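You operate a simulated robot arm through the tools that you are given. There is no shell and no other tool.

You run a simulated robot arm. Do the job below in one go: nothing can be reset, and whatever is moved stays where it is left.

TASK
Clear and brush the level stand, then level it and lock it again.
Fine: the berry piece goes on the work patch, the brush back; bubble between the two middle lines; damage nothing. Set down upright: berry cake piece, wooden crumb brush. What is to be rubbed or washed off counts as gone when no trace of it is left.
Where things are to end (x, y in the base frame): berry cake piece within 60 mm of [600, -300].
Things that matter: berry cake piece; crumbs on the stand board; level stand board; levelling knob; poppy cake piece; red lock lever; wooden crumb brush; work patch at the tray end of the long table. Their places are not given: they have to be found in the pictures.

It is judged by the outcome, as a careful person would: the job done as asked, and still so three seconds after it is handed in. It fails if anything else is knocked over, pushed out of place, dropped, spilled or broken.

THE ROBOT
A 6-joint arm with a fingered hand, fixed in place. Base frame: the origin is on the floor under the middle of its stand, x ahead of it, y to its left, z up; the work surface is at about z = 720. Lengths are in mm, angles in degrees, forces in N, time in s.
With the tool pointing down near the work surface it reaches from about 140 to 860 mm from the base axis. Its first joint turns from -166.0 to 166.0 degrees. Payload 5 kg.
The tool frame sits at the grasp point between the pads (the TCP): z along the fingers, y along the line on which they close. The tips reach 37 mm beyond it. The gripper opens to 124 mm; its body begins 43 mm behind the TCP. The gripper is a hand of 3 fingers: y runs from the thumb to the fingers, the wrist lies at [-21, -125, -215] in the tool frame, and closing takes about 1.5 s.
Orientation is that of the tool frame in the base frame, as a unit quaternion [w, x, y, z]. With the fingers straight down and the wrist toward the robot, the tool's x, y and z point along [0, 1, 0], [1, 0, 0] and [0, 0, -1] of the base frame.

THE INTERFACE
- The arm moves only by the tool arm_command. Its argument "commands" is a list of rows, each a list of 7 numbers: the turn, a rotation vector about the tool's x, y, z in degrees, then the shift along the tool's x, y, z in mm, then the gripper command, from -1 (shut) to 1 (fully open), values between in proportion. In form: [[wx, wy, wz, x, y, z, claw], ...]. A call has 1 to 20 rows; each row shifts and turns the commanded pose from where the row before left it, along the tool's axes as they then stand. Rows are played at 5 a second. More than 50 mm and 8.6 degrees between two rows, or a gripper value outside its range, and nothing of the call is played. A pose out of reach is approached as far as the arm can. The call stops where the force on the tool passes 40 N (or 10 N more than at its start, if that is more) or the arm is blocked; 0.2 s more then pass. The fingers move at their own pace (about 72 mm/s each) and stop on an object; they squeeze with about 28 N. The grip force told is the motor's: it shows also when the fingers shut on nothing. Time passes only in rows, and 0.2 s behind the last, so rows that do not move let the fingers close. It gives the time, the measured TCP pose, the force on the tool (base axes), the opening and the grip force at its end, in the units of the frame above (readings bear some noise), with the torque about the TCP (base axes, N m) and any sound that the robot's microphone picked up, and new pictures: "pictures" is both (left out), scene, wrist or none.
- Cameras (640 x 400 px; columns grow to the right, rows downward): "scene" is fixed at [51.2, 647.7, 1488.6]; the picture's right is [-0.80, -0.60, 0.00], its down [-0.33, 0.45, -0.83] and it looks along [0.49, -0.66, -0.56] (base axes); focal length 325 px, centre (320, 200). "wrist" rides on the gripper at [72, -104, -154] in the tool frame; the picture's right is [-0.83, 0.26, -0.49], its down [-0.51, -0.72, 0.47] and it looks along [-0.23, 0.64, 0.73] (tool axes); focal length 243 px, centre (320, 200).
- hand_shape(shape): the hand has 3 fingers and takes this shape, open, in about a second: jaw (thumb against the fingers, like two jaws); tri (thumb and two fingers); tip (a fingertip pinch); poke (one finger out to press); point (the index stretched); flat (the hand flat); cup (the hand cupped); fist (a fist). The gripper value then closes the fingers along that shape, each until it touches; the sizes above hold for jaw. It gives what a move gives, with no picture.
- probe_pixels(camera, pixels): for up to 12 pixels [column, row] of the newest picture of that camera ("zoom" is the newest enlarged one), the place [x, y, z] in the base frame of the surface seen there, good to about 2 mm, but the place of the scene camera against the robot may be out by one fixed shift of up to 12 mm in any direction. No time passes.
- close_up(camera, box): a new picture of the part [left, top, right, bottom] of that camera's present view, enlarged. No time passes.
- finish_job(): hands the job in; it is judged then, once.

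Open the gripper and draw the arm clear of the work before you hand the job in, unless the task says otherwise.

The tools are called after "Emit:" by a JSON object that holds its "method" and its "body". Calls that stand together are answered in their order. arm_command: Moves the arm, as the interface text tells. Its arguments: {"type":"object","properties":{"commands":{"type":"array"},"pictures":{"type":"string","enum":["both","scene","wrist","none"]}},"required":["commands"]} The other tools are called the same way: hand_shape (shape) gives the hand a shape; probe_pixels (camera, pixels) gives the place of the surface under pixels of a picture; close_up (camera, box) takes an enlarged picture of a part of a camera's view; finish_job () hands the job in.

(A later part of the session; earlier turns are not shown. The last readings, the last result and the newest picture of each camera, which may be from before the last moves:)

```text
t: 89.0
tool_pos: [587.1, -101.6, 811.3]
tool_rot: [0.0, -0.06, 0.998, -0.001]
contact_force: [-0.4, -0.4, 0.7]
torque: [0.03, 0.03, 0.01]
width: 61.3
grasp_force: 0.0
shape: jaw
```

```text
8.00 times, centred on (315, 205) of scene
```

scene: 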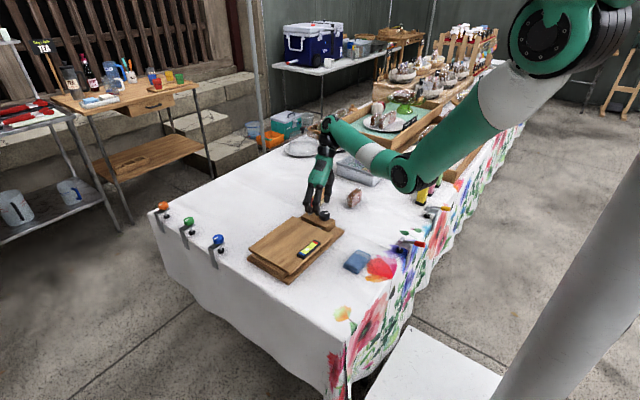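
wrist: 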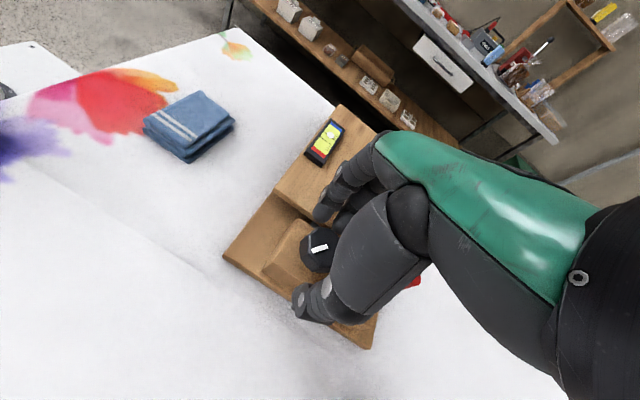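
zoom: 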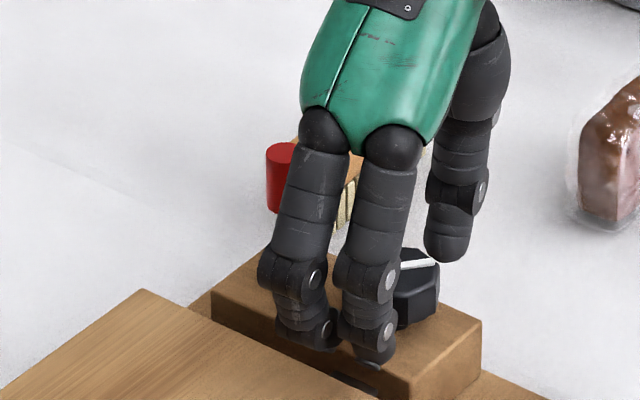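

Positioned around the knob; the lever still stands. I close on the knob with a 1.5 mm shift toward +y.

Emit:
{"method": "arm_command", "body": {"commands": [[0, 0, 0, 0, 1.5, 0, -0.2], [0, 0, 0, 0, 0, 0, -0.4], [0, 0, 0, 0, 0, 0, -0.5], [0, 0, 0, 0, 0, 0, -0.6], [0, 0, 0, 0, 0, 0, -0.7], [0, 0, 0, 0, 0, 0, -0.7], [0, 0, 0, 0, 0, 0, -0.7]], "pictures": "wrist"}}

Emit:
{"method": "close_up", "body": {"camera": "wrist", "box": [240, 180, 370, 320]}}

Emit:
{"method": "close_up", "body": {"camera": "scene", "box": [290, 235, 330, 260]}}

```text
t: 90.6
tool_pos: [586.5, -100.4, 809.7]
tool_rot: [0.0, -0.06, 0.998, -0.002]
contact_force: [-0.6, -0.3, -1.2]
torque: [-0.03, -0.01, 0.01]
width: 29.0
grasp_force: 27.5
shape: jaw
```

wrist: 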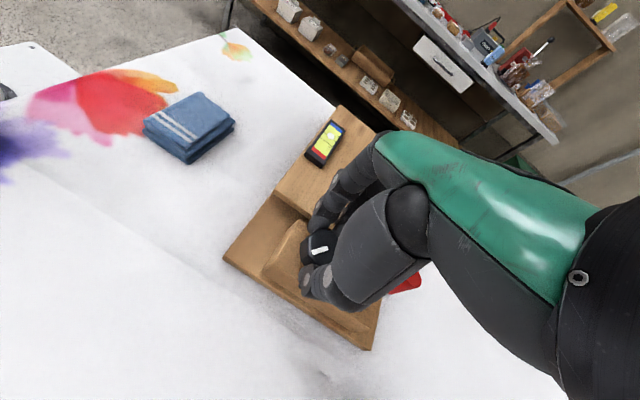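

```text
2.86 times, centred on (305, 250) of wrist
```

zoom: 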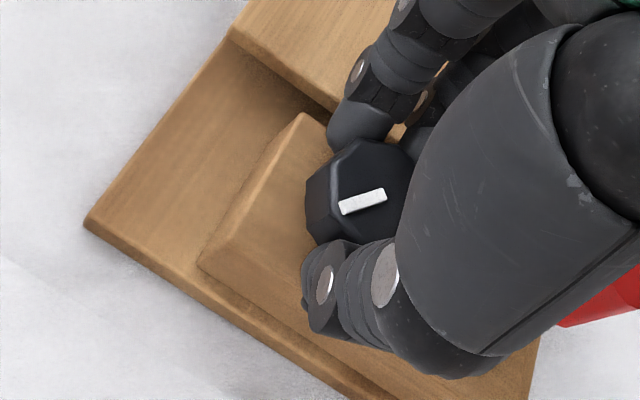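

```text
16.00 times, centred on (310, 248) of scene
```

zoom: 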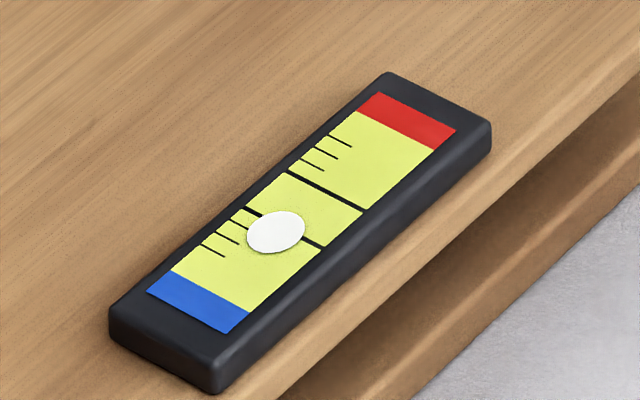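

Gripped again with the bubble unchanged at (276,232). I turn clockwise 30°.

Emit:
{"method": "arm_command", "body": {"commands": [[0, 0, 4, 0, 0, 0, -0.7], [0, 0, 4, 0, 0, 0, -0.7], [0, 0, 4, 0, 0, 0, -0.7], [0, 0, 4, 0, 0, 0, -0.7], [0, 0, 4, 0, 0, 0, -0.7], [0, 0, 4, 0, 0, 0, -0.7], [0, 0, 4, 0, 0, 0, -0.7], [0, 0, 2, 0, 0, 0, -0.7], [0, 0, 0, 0, 0, 0, -0.7]], "pictures": "wrist"}}

Emit:
{"method": "close_up", "body": {"camera": "wrist", "box": [240, 180, 370, 320]}}

Emit:
{"method": "close_up", "body": {"camera": "scene", "box": [290, 235, 330, 260]}}

```text
t: 92.6
tool_pos: [585.8, -99.9, 811.6]
tool_rot: [0.0, 0.201, 0.98, -0.002]
contact_force: [-5.7, 4.4, -5.5]
torque: [0.17, 0.14, 0.06]
width: 29.0
grasp_force: 27.7
shape: jaw
```

wrist: 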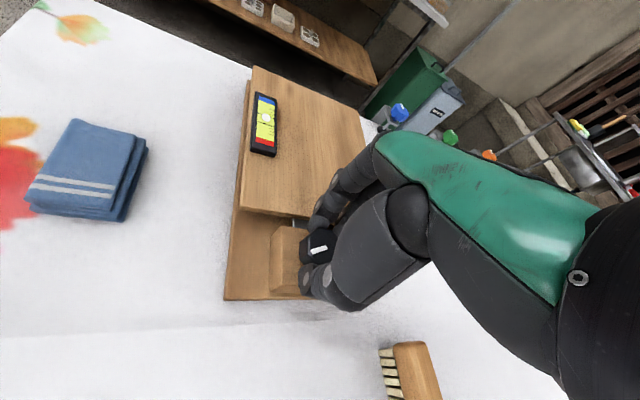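

```text
2.86 times, centred on (305, 250) of wrist
```

zoom: 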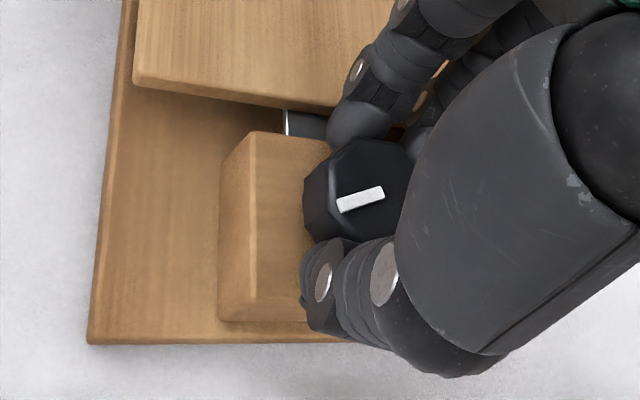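

```text
16.00 times, centred on (310, 248) of scene
```

zoom: 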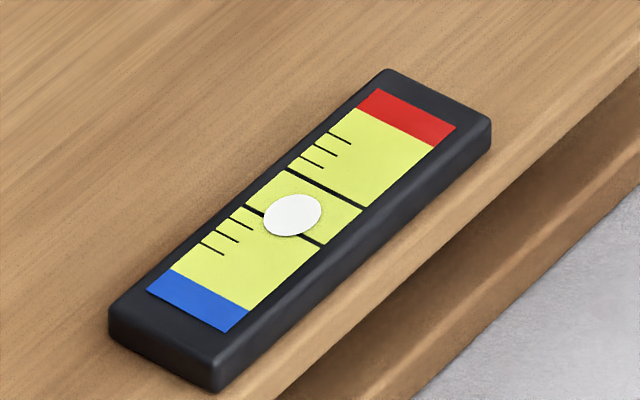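

The bubble is now at (292,215), still about 13.6 px short of centre (304,208): about 19° more. I release, rise, turn the hand back 20°, and descend again.

Emit:
{"method": "arm_command", "body": {"commands": [[0, 0, 0, 0, 0, 0, -0.5], [0, 0, 0, 0, 0, 0, -0.3], [0, 0, 0, 0, 0, 0, -0.1], [0, 0, 0, 0, 0, 0, 0.0], [0, 0, 0, 0, 0, -20, 0.0], [0, 0, 0, 0, 0, -20, 0.0], [0, 0, -7, 0, 0, 0, 0.0], [0, 0, -7, 0, 0, 0, 0.0], [0, 0, -6, 0, 0, 0, 0.0], [0, 0, 0, 0, 0, 0, 0.0]], "pictures": "wrist"}}

Emit:
{"method": "close_up", "body": {"camera": "scene", "box": [290, 235, 330, 260]}}

Emit:
{"method": "close_up", "body": {"camera": "wrist", "box": [240, 200, 340, 300]}}

```text
t: 94.8
tool_pos: [586.8, -98.9, 852.3]
tool_rot: [0.0, 0.027, 1.0, -0.001]
contact_force: [-0.8, 0.5, 0.2]
torque: [0.02, 0.01, 0.0]
width: 61.6
grasp_force: 0.1
shape: jaw
```

wrist: 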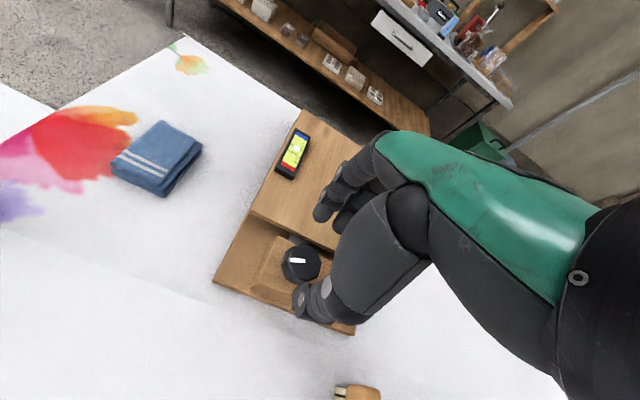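

```text
16.00 times, centred on (310, 248) of scene
```

zoom: 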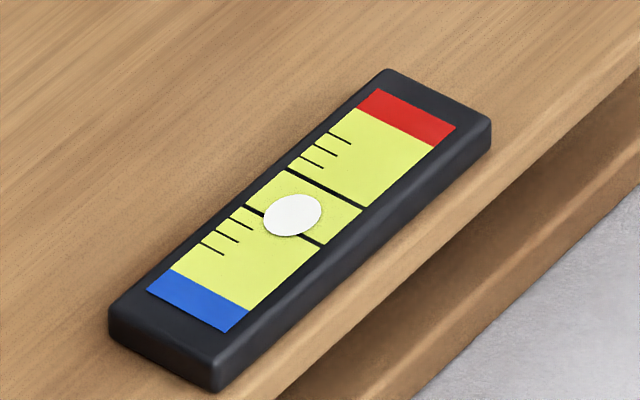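

```text
4.00 times, centred on (290, 250) of wrist
```

zoom: 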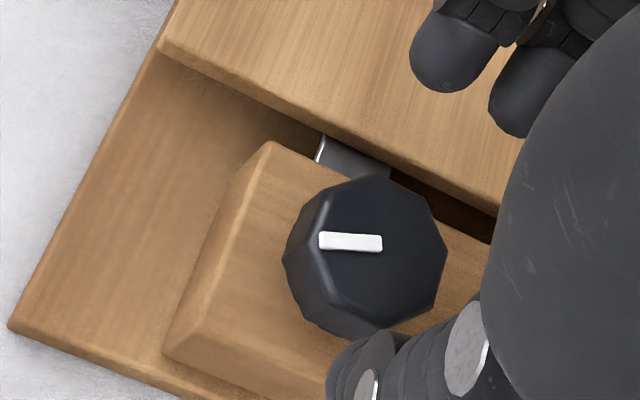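

The bubble holds after release. I recentre, descend, and grip again at φ≈87°.

Emit:
{"method": "arm_command", "body": {"commands": [[0, 0, 0, -1.2, -1, 15, 0.0], [0, 0, 0, 0, 0, 15, 0.0], [0, 0, 0, 0, 0, 10, 0.0], [0, 0, 0, 0, 0, 1, 0.0], [0, 0, 0, 0, 0, 0, -0.2], [0, 0, 0, 0, 0, 0, -0.4], [0, 0, 0, 0, 0, 0, -0.5], [0, 0, 0, 0, 0, 0, -0.6], [0, 0, 0, 0, 0, 0, -0.7], [0, 0, 0, 0, 0, 0, -0.7], [0, 0, 0, 0, 0, 0, -0.7]], "pictures": "wrist"}}

Emit:
{"method": "close_up", "body": {"camera": "scene", "box": [290, 235, 330, 260]}}

```text
t: 97.2
tool_pos: [586.9, -101.2, 810.4]
tool_rot: [0.0, 0.027, 1.0, -0.001]
contact_force: [-0.3, -1.1, -1.6]
torque: [0.06, -0.03, -0.02]
width: 28.7
grasp_force: 28.1
shape: jaw
```

wrist: 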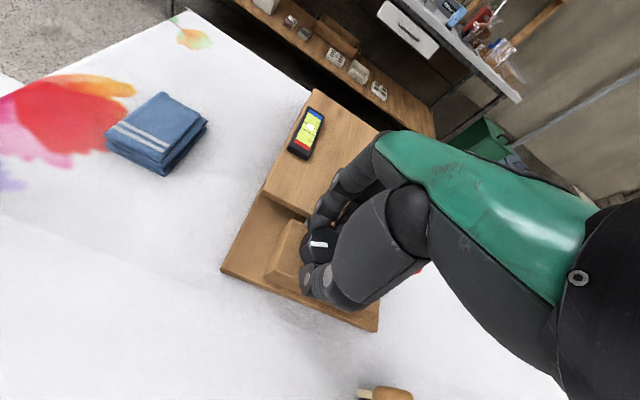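

```text
16.00 times, centred on (310, 248) of scene
```

zoom: 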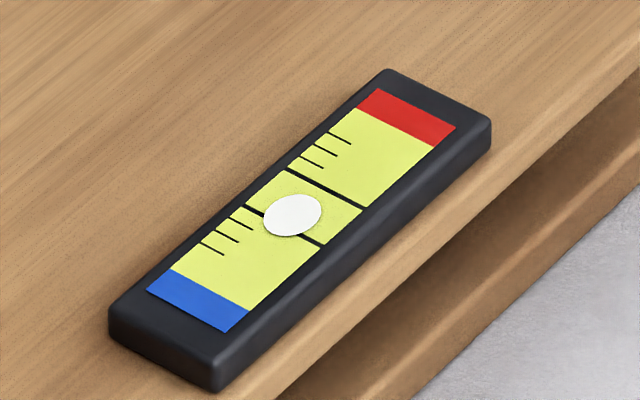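

Gripped, bubble still at (292,215). I turn clockwise 16° and look.

Emit:
{"method": "arm_command", "body": {"commands": [[0, 0, 4, 0, 0, 0, -0.7], [0, 0, 4, 0, 0, 0, -0.7], [0, 0, 4, 0, 0, 0, -0.7], [0, 0, 4, 0, 0, 0, -0.7], [0, 0, 0, 0, 0, 0, -0.7]], "pictures": "wrist"}}

Emit:
{"method": "close_up", "body": {"camera": "scene", "box": [290, 235, 330, 260]}}

Emit:
{"method": "close_up", "body": {"camera": "wrist", "box": [230, 80, 320, 180]}}

```text
t: 98.4
tool_pos: [586.9, -100.3, 809.9]
tool_rot: [-0.001, 0.165, 0.986, 0.0]
contact_force: [-6.4, 1.3, -3.3]
torque: [0.09, 0.13, 0.05]
width: 28.6
grasp_force: 27.4
shape: jaw
```

wrist: 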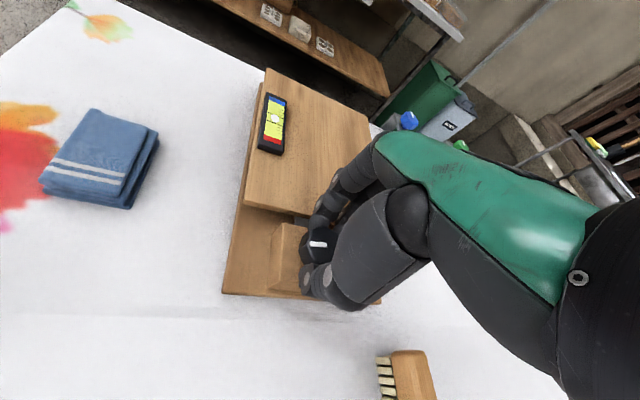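

```text
16.00 times, centred on (310, 248) of scene
```

zoom: 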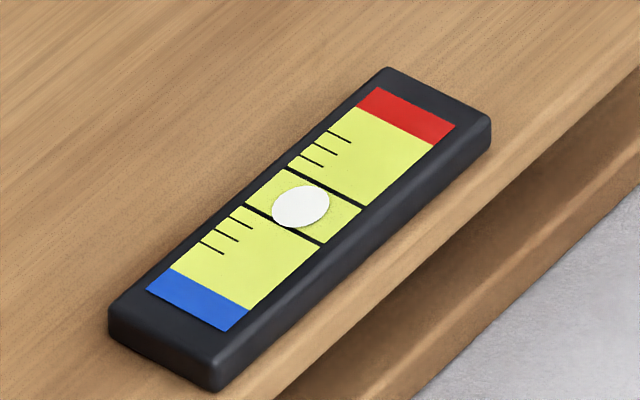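

```text
4.00 times, centred on (275, 130) of wrist
```

zoom: 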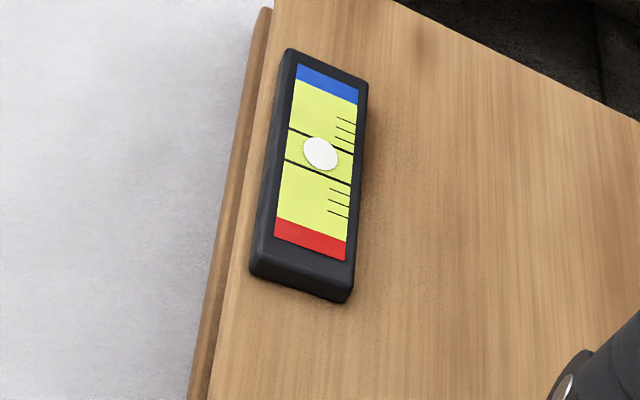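

The bubble at (301,206) is nearly centred; scene says 1.6 px short and the wrist view 3 px short (parallax opposite). I turn 4° more.

Emit:
{"method": "arm_command", "body": {"commands": [[0, 0, 2, 0, 0, 0, -0.7], [0, 0, 2, 0, 0, 0, -0.7], [0, 0, 0, 0, 0, 0, -0.7], [0, 0, 0, 0, 0, 0, -0.7]], "pictures": "wrist"}}

Emit:
{"method": "close_up", "body": {"camera": "wrist", "box": [240, 80, 300, 170]}}

Emit:
{"method": "close_up", "body": {"camera": "scene", "box": [298, 240, 318, 254]}}

```text
t: 99.4
tool_pos: [586.2, -100.6, 809.9]
tool_rot: [0.0, 0.2, 0.98, 0.0]
contact_force: [-4.7, 5.0, -5.3]
torque: [0.14, 0.1, 0.03]
width: 28.5
grasp_force: 28.5
shape: jaw
```

wrist: 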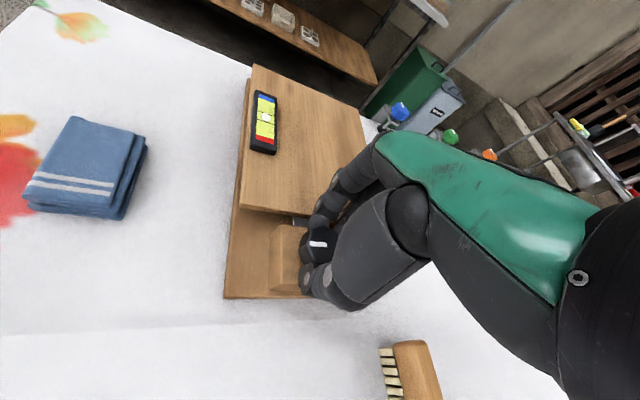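

```text
4.44 times, centred on (270, 125) of wrist
```

zoom: 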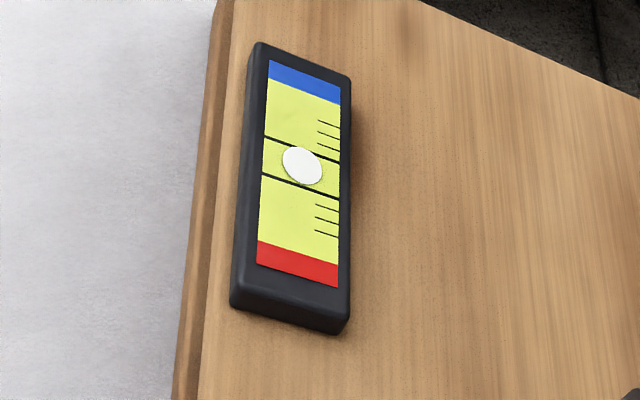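

```text
16.00 times, centred on (308, 247) of scene
```

zoom: 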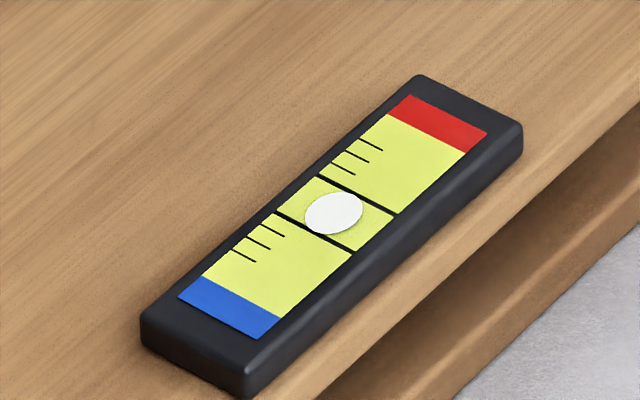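

Scene shows the bubble centred, while the wrist view shows it a little to the blue side; allowing for the bubble's height, it is about 0.8 mm toward blue. I check the clearance between my fingers and the lever before turning further.

Emit:
{"method": "close_up", "body": {"camera": "scene", "box": [285, 170, 345, 230]}}

Emit:
{"method": "close_up", "body": {"camera": "wrist", "box": [245, 85, 290, 160]}}

```text
6.67 times, centred on (315, 200) of scene
```

zoom: 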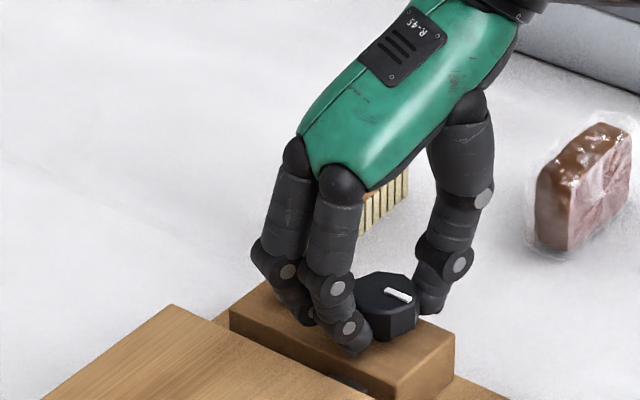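

```text
5.33 times, centred on (268, 122) of wrist
```

zoom: 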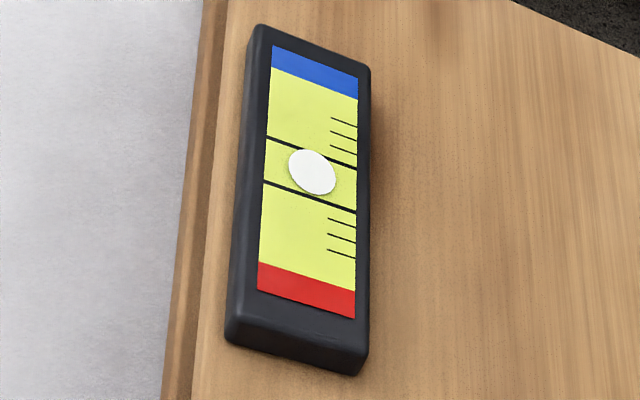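

The bubble's true offset is about 0.4 mm toward blue. I turn a final 2.5° and recheck both views.

Emit:
{"method": "arm_command", "body": {"commands": [[0, 0, 1.25, 0, 0, 0, -0.7], [0, 0, 1.25, 0, 0, 0, -0.7], [0, 0, 0, 0, 0, 0, -0.7], [0, 0, 0, 0, 0, 0, -0.7]], "pictures": "wrist"}}

Emit:
{"method": "close_up", "body": {"camera": "wrist", "box": [235, 80, 280, 155]}}

Emit:
{"method": "close_up", "body": {"camera": "scene", "box": [298, 240, 318, 254]}}

```text
t: 100.4
tool_pos: [587.3, -101.1, 809.0]
tool_rot: [-0.001, 0.221, 0.975, -0.002]
contact_force: [-8.9, -0.3, -0.5]
torque: [-0.01, 0.25, 0.06]
width: 28.3
grasp_force: 28.1
shape: jaw
```

wrist: 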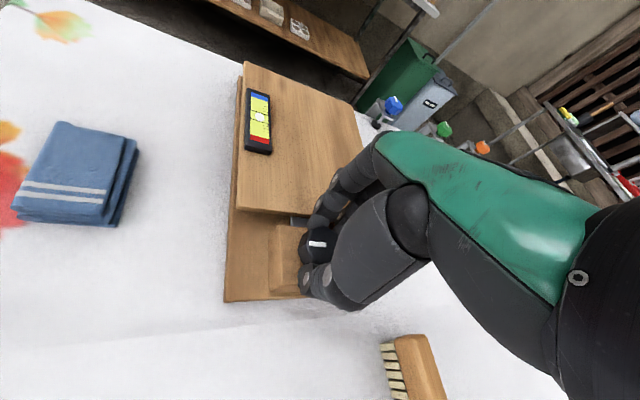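

```text
5.33 times, centred on (258, 118) of wrist
```

zoom: 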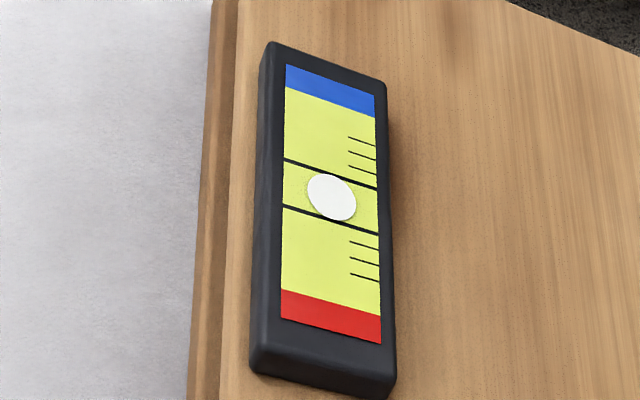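

```text
16.00 times, centred on (308, 247) of scene
```

zoom: 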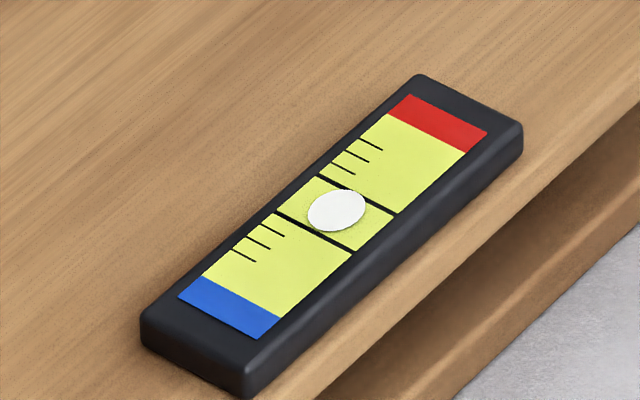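

Both views now show the bubble centred between the middle lines (scene +3 px, wrist −0.6 px). I release the knob gently, rise and recheck.

Emit:
{"method": "arm_command", "body": {"commands": [[0, 0, 0, 0, 0, 0, -0.5], [0, 0, 0, 0, 0, 0, -0.3], [0, 0, 0, 0, 0, 0, -0.1], [0, 0, 0, 0, 0, 0, 0.0], [0, 0, 0, 0, 0, -15, 0.0], [0, 0, 0, 0, 0, -25, 0.0], [0, 0, 0, 0, 0, -25, 0.0], [0, 0, 0, 0, 0, 0, 0.0]], "pictures": "both"}}

Emit:
{"method": "close_up", "body": {"camera": "scene", "box": [298, 240, 318, 254]}}

Emit:
{"method": "close_up", "body": {"camera": "wrist", "box": [200, 80, 320, 280]}}

Emit:
{"method": "close_up", "body": {"camera": "scene", "box": [285, 170, 345, 230]}}

```text
t: 102.2
tool_pos: [586.8, -100.7, 873.3]
tool_rot: [0.0, 0.221, 0.975, -0.001]
contact_force: [0.0, 0.2, 0.1]
torque: [0.0, 0.0, 0.01]
width: 61.6
grasp_force: 0.0
shape: jaw
```

scene: 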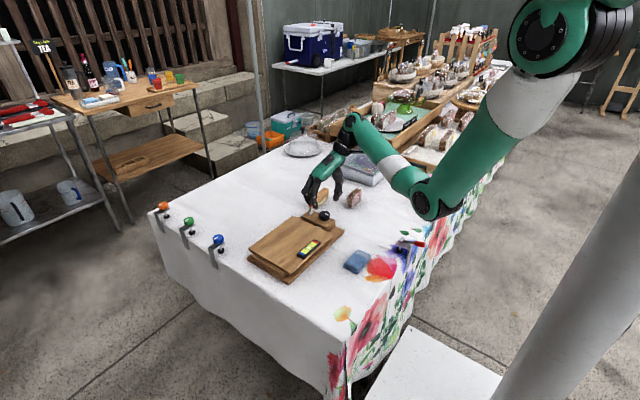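
wrist: 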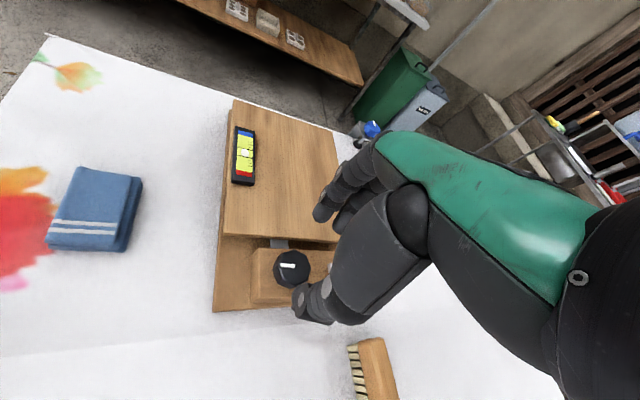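

```text
16.00 times, centred on (308, 247) of scene
```

zoom: 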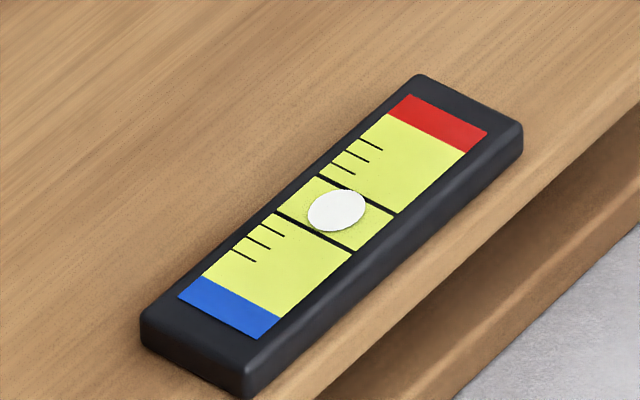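

```text
2.00 times, centred on (260, 180) of wrist
```

zoom: 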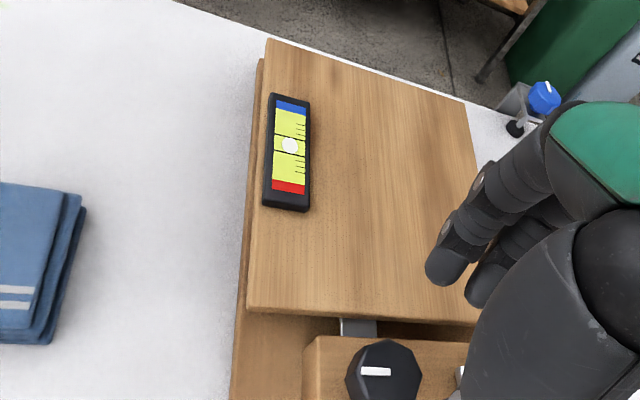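

```text
6.67 times, centred on (315, 200) of scene
```

zoom: 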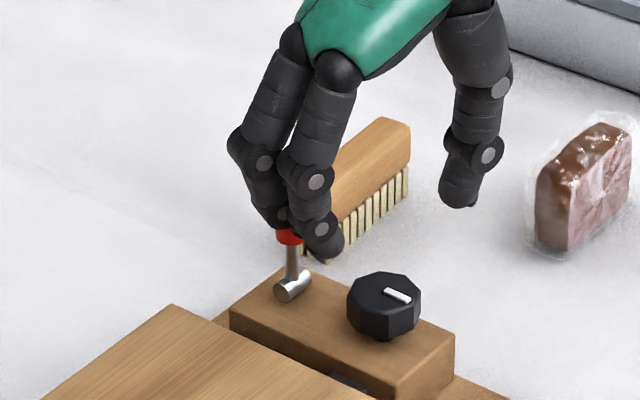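

The bubble stays centred after release and the lever still stands upright. To lock, I'll push the lever forward (+x) with closed fingers from behind: I rise, close the hand and turn it back to φ=0.

Emit:
{"method": "arm_command", "body": {"commands": [[0, 0, 0, 0, 0, -25, 0.0], [0, 0, 8, 0, 0, 0, -0.4], [0, 0, 8, 0, 0, 0, -0.7], [0, 0, 8, 0, 0, 0, -1], [0, 0, 8, 0, 0, 0, -1], [0, 0, 8, 0, 0, 0, -1], [0, 0, 8, 0, 0, 0, -1], [0, 0, 8, 0, 0, 0, -1], [0, 0, 8.5, 0, 0, 0, -1], [0, 0, 0, 0, 0, 0, -1]], "pictures": "both"}}

Emit:
{"method": "close_up", "body": {"camera": "wrist", "box": [200, 180, 420, 400]}}

Emit:
{"method": "close_up", "body": {"camera": "scene", "box": [285, 160, 345, 230]}}

```text
t: 104.4
tool_pos: [587.5, -101.3, 901.1]
tool_rot: [0.001, 0.708, 0.706, -0.001]
contact_force: [0.6, 0.6, -1.0]
torque: [0.02, 0.02, -0.01]
width: 0.0
grasp_force: 27.8
shape: jaw
```

scene: 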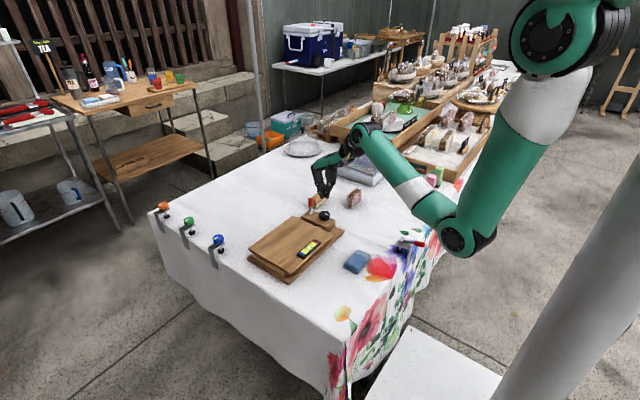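
wrist: 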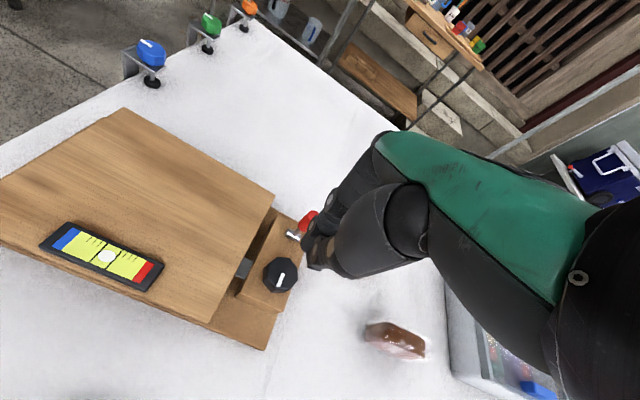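

```text
1.82 times, centred on (310, 290) of wrist
```

zoom: 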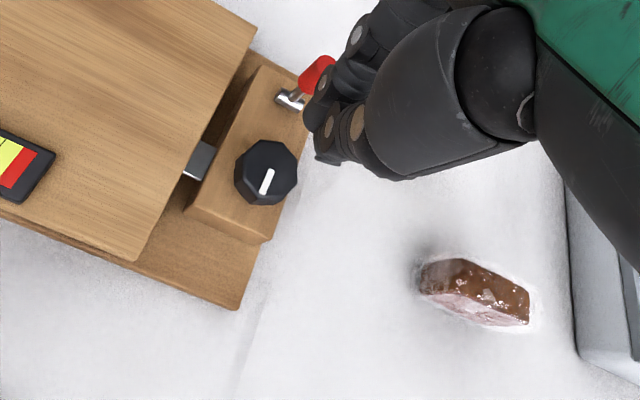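

```text
5.71 times, centred on (315, 195) of scene
```

zoom: 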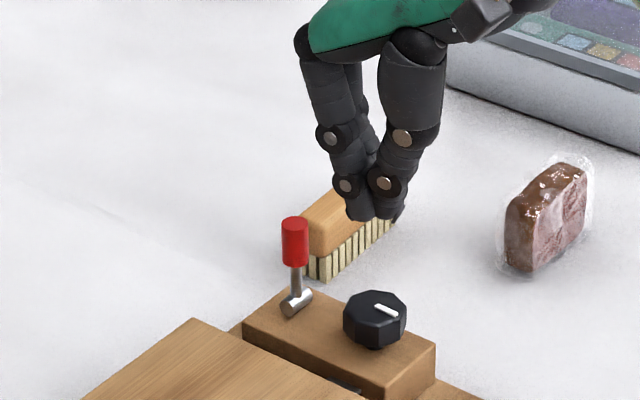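

The closed fingertips are above the knob; the lever stands at about x=650. I move to (604,−92) and descend to z≈847 so the tips pass just above the knob and behind the lever's grip.

Emit:
{"method": "arm_command", "body": {"commands": [[0, 0, 0, 9, 16.5, 0, -1], [0, 0, 0, 0, 0, 20, -1], [0, 0, 0, 0, 0, 20, -1], [0, 0, 0, 0, 0, 10, -1], [0, 0, 0, 0, 0, 4, -1], [0, 0, 0, 0, 0, 0, -1]], "pictures": "both"}}

Emit:
{"method": "close_up", "body": {"camera": "wrist", "box": [240, 160, 400, 320]}}

Emit:
{"method": "close_up", "body": {"camera": "scene", "box": [285, 170, 345, 230]}}

```text
t: 105.8
tool_pos: [605.8, -92.6, 846.7]
tool_rot: [0.001, 0.707, 0.707, 0.0]
contact_force: [-0.1, -0.3, 0.1]
torque: [-0.02, 0.0, 0.02]
width: 0.0
grasp_force: 28.1
shape: jaw
```

scene: 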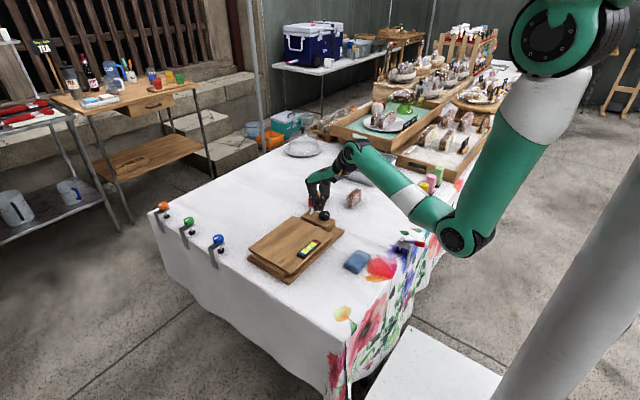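
wrist: 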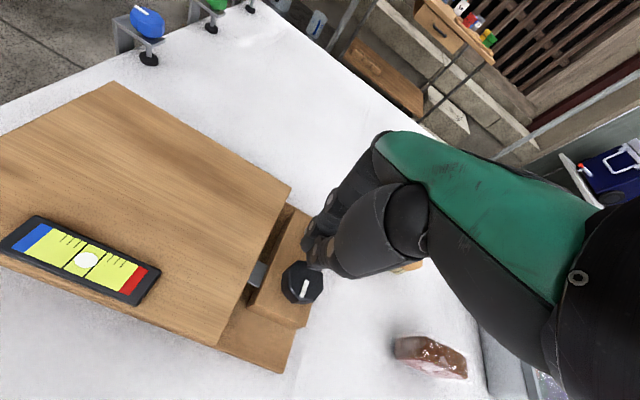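

```text
2.50 times, centred on (320, 240) of wrist
```

zoom: 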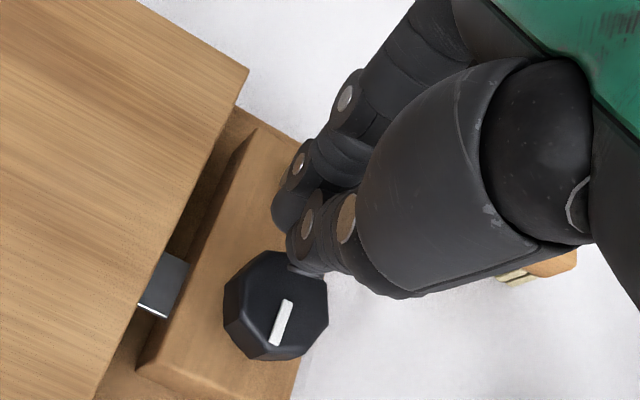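

```text
6.67 times, centred on (315, 200) of scene
```

zoom: 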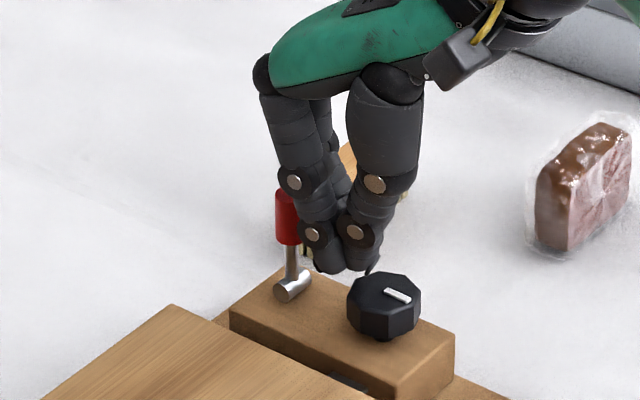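

The fingers are just behind the lever's red grip. I push slowly in +x and watch the lever.

Emit:
{"method": "arm_command", "body": {"commands": [[0, 0, 0, 0, 4, 0, -1], [0, 0, 0, 0, 4, 0, -1], [0, 0, 0, 0, 4, 0, -1], [0, 0, 0, 0, 4, 0, -1], [0, 0, 0, 0, 4, 0, -1], [0, 0, 0, 0, 0, 0, -1]], "pictures": "wrist"}}

Emit:
{"method": "close_up", "body": {"camera": "scene", "box": [285, 170, 345, 230]}}

```text
t: 107.2
tool_pos: [624.8, -91.7, 846.2]
tool_rot: [0.0, 0.708, 0.706, -0.001]
contact_force: [0.7, -0.2, 0.5]
torque: [0.01, -0.01, -0.01]
width: 0.1
grasp_force: 27.9
shape: jaw
```

wrist: 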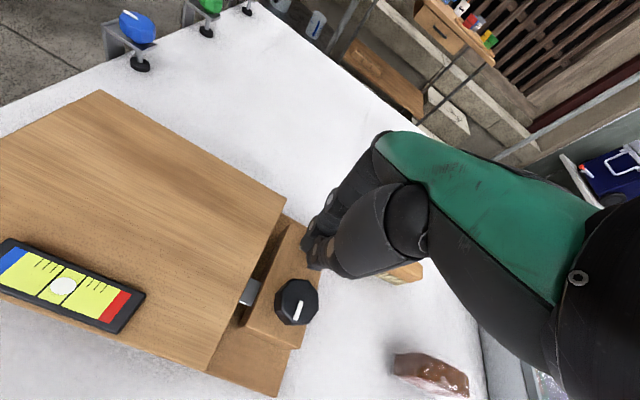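

```text
6.67 times, centred on (315, 200) of scene
```

zoom: 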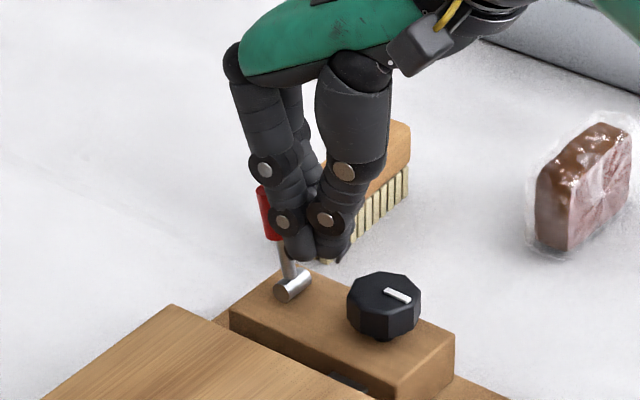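

The lever is leaning forward with hardly any force. I push on, lowering slightly.

Emit:
{"method": "arm_command", "body": {"commands": [[0, 0, 0, 0, 5, 0, -1], [0, 0, 0, 0, 5, 0.5, -1], [0, 0, 0, 0, 5, 1, -1], [0, 0, 0, 0, 5, 1, -1], [0, 0, 0, 0, 5, 1, -1], [0, 0, 0, 0, 5, 1, -1], [0, 0, 0, 0, 0, 0, -1]], "pictures": "wrist"}}

Emit:
{"method": "close_up", "body": {"camera": "scene", "box": [285, 170, 345, 230]}}

```text
t: 108.8
tool_pos: [652.7, -92.3, 840.0]
tool_rot: [0.0, 0.707, 0.707, 0.0]
contact_force: [0.1, -0.8, 0.1]
torque: [-0.03, 0.03, 0.02]
width: 0.0
grasp_force: 28.4
shape: jaw
```

wrist: 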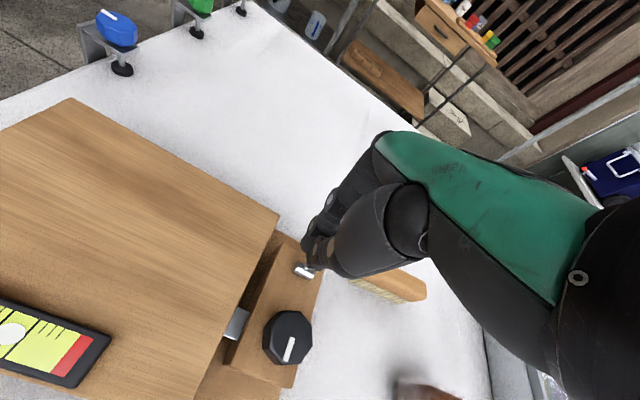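

```text
6.67 times, centred on (315, 200) of scene
```

zoom: 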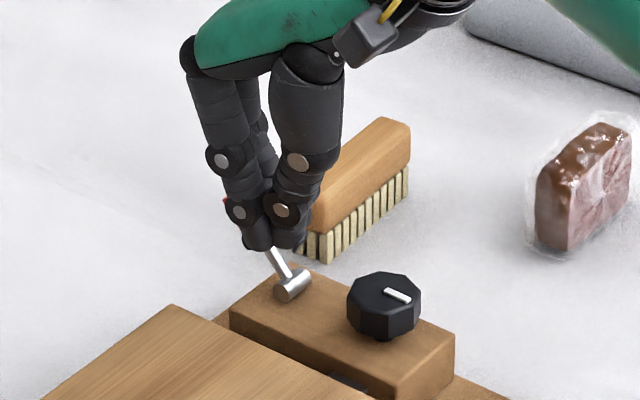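

The lever has tipped further. I continue +x and then press it down gently to its stop.

Emit:
{"method": "arm_command", "body": {"commands": [[0, 0, 0, 0, 5, 0, -1], [0, 0, 0, 0, 5, 0, -1], [0, 0, 0, 0, 5, 0, -1], [0, 0, 0, 0, 5, 0, -1], [0, 0, 0, 0, 5, 0, -1], [0, 0, 0, 0, 0, 0, -1]], "pictures": "wrist"}}

Emit:
{"method": "close_up", "body": {"camera": "scene", "box": [285, 170, 345, 230]}}

Emit:
{"method": "close_up", "body": {"camera": "wrist", "box": [240, 180, 400, 320]}}

```text
t: 110.2
tool_pos: [680.3, -92.2, 841.2]
tool_rot: [0.0, 0.708, 0.706, 0.0]
contact_force: [0.3, -0.3, -0.8]
torque: [0.02, 0.0, 0.0]
width: 0.0
grasp_force: 27.8
shape: jaw
```

wrist: 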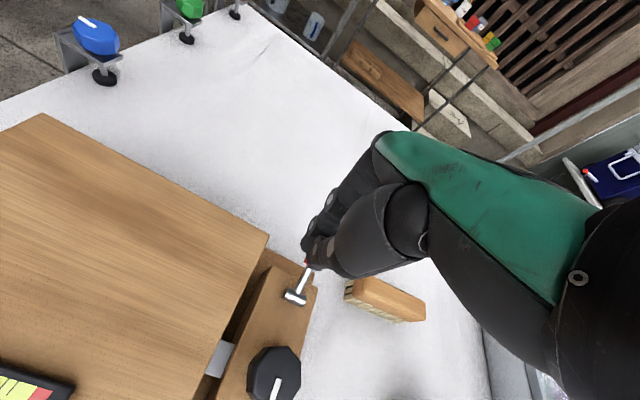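

```text
6.67 times, centred on (315, 200) of scene
```

zoom: 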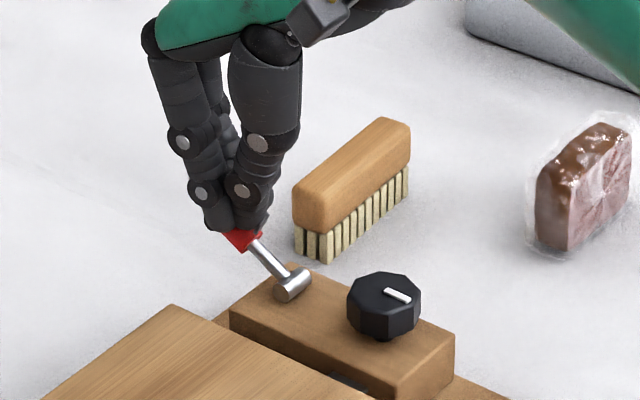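

```text
2.86 times, centred on (320, 250) of wrist
```

zoom: 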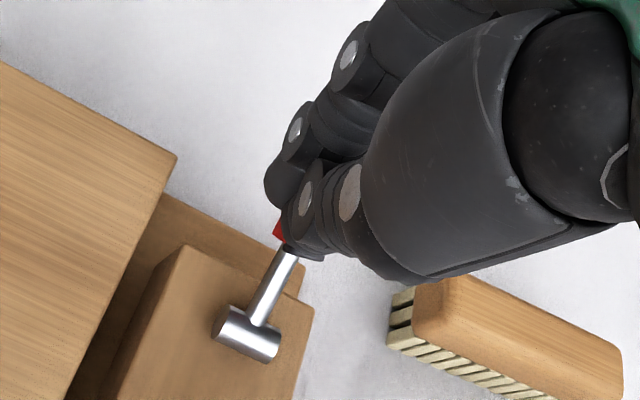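

The lever is nearly back down, the tips resting over the red grip. I press down in small steps until it meets its stop.

Emit:
{"method": "arm_command", "body": {"commands": [[0, 0, 0, 0, 3, 2, -1], [0, 0, 0, 0, 3, 2, -1], [0, 0, 0, 0, 0, 0, -1]], "pictures": "none"}}

Emit:
{"method": "arm_command", "body": {"commands": [[0, 0, 0, 0, 1, 2, -1], [0, 0, 0, 0, 0, 0, -1]], "pictures": "none"}}

Emit:
{"method": "close_up", "body": {"camera": "scene", "box": [285, 170, 345, 230]}}

```text
t: 111.0
tool_pos: [684.3, -92.4, 837.2]
tool_rot: [0.002, 0.708, 0.707, 0.0]
contact_force: [-5.2, -3.1, 8.1]
torque: [-0.19, 0.1, -0.09]
width: 0.0
grasp_force: 27.6
shape: jaw
```

```text
t: 111.6
tool_pos: [687.8, -93.3, 837.2]
tool_rot: [0.0, 0.707, 0.707, 0.001]
contact_force: [-6.0, -5.7, 14.4]
torque: [-0.32, 0.13, -0.08]
width: 0.0
grasp_force: 28.2
shape: jaw
```

```text
6.67 times, centred on (315, 200) of scene
```

zoom: 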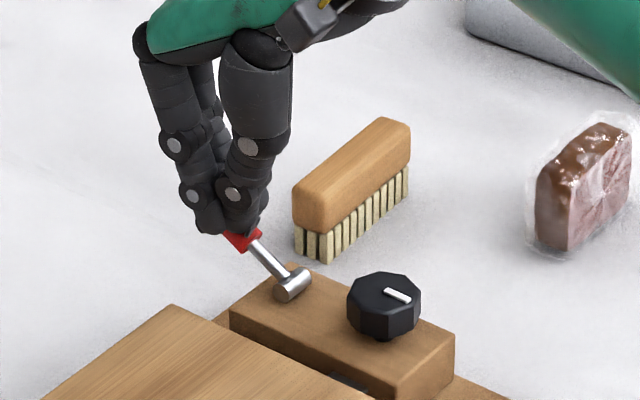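

The lever resists with 14 N, so it seems to be at its stop. I lift off and compare its position with the start.

Emit:
{"method": "arm_command", "body": {"commands": [[0, 0, 0, 0, 0, -5, -1], [0, 0, 0, 0, 0, -25, -1], [0, 0, 0, 0, -20, -35, -1], [0, 0, 0, 0, -40, -10, -1], [0, 0, 0, 0, -40, 0, -1], [0, 0, 0, 0, 0, 0, -1]], "pictures": "both"}}

Emit:
{"method": "close_up", "body": {"camera": "scene", "box": [290, 190, 340, 225]}}

Emit:
{"method": "close_up", "body": {"camera": "scene", "box": [298, 240, 318, 254]}}

```text
t: 113.0
tool_pos: [586.5, -93.0, 910.5]
tool_rot: [0.0, 0.708, 0.706, -0.001]
contact_force: [-0.3, -0.2, 0.2]
torque: [-0.02, 0.01, 0.0]
width: 0.0
grasp_force: 28.2
shape: jaw
```

scene: 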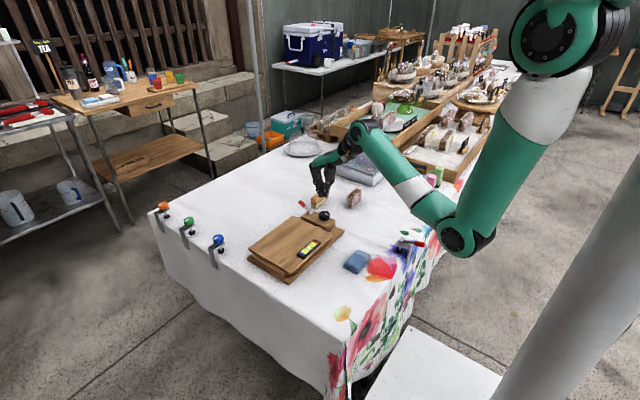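
wrist: 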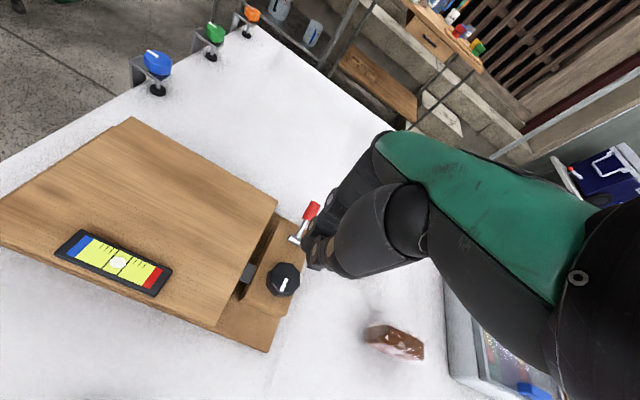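

```text
11.43 times, centred on (315, 208) of scene
```

zoom: 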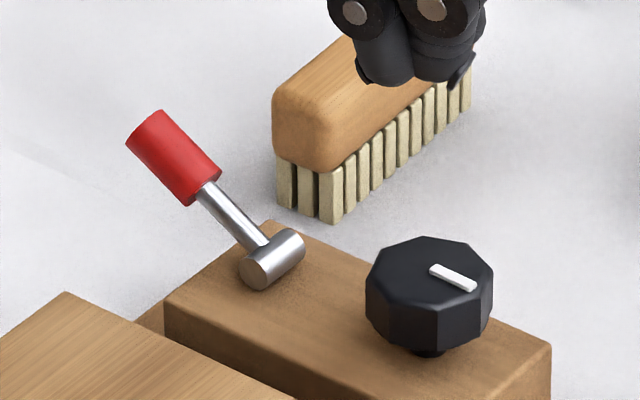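

```text
16.00 times, centred on (308, 247) of scene
```

zoom: 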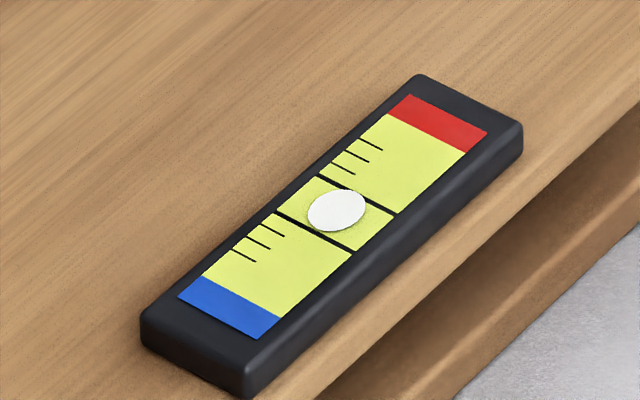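

The lever is back exactly where it started and the bubble sits between the middle lines. I check the level in the wrist view and the board once more, then raise and open the hand.

Emit:
{"method": "close_up", "body": {"camera": "wrist", "box": [85, 230, 150, 295]}}

Emit:
{"method": "arm_command", "body": {"commands": [[0, 0, 0, 0, 0, -25, -1], [0, 0, 0, 0, 0, -35, -0.7], [0, 0, 0, -20, 15, -35, -0.3], [0, 0, 0, -25, 25, -35, 0.2], [0, 0, 0, -25, 35, -30, 0.6], [0, 0, 0, -15, 35, 0, 1], [0, 0, 0, 0, 0, 0, 1], [0, 0, 0, 0, 0, 0, 1]], "pictures": "both"}}

Emit:
{"method": "close_up", "body": {"camera": "scene", "box": [245, 185, 365, 268]}}

Emit:
{"method": "close_up", "body": {"camera": "scene", "box": [298, 240, 318, 254]}}

```text
6.15 times, centred on (118, 262) of wrist
```

zoom: 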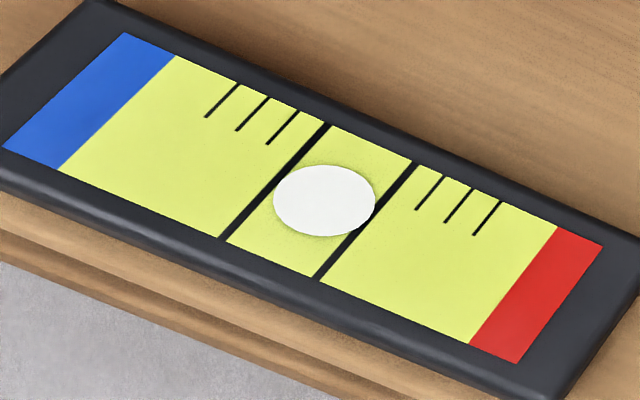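

```text
refused: row 5 steps farther than a row can; nothing moved
```

```text
4.82 times, centred on (305, 226) of scene
```

zoom: 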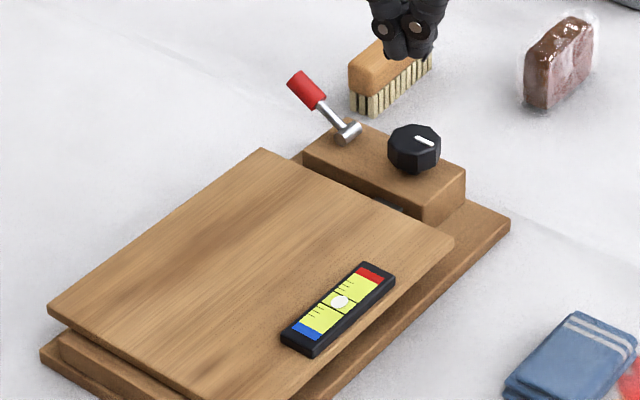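

```text
16.00 times, centred on (308, 247) of scene
```

zoom: 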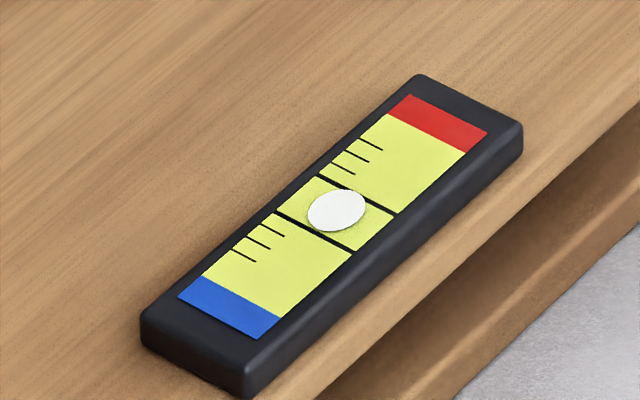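

The whole bubble lies between the lines, but it looks about 0.5 mm toward red. I move the camera straight above the level for a parallax-free measurement.

Emit:
{"method": "arm_command", "body": {"commands": [[0, 0, 0, 20, 15, 0, -1], [0, 0, 0, 27, 20, 8, -1], [0, 0, 0, 27, 20, 12, -1], [0, 0, 0, 0, 0, 12, -1], [0, 0, 0, 0, 0, 0, -1]], "pictures": "wrist"}}

```text
t: 114.2
tool_pos: [640.8, -18.1, 878.5]
tool_rot: [0.001, 0.708, 0.706, 0.0]
contact_force: [0.7, 0.8, -0.7]
torque: [0.01, -0.01, 0.02]
width: 0.2
grasp_force: 27.7
shape: jaw
```

wrist: 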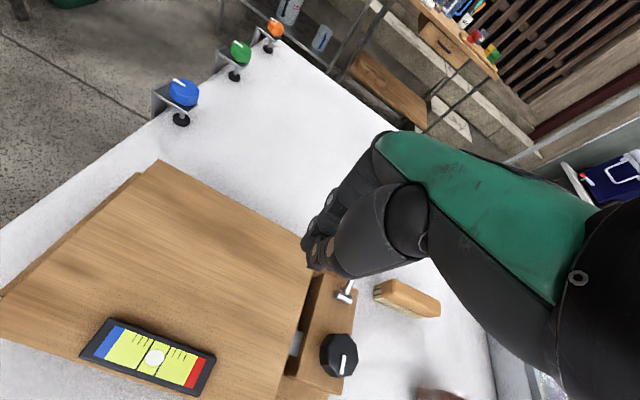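

The level is at (153,356), straight below the camera. I zoom in on it.

Emit:
{"method": "close_up", "body": {"camera": "wrist", "box": [128, 338, 184, 373]}}

```text
11.43 times, centred on (156, 356) of wrist
```

zoom: 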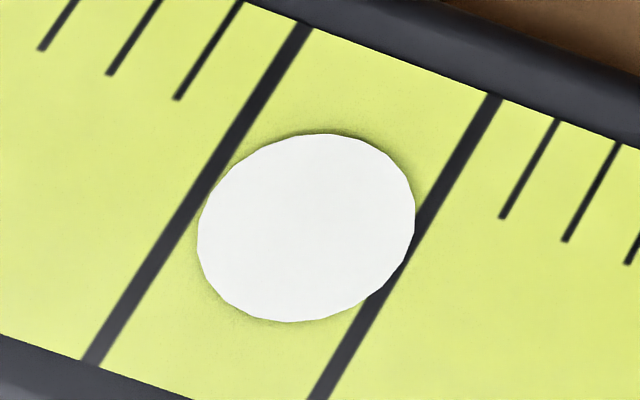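

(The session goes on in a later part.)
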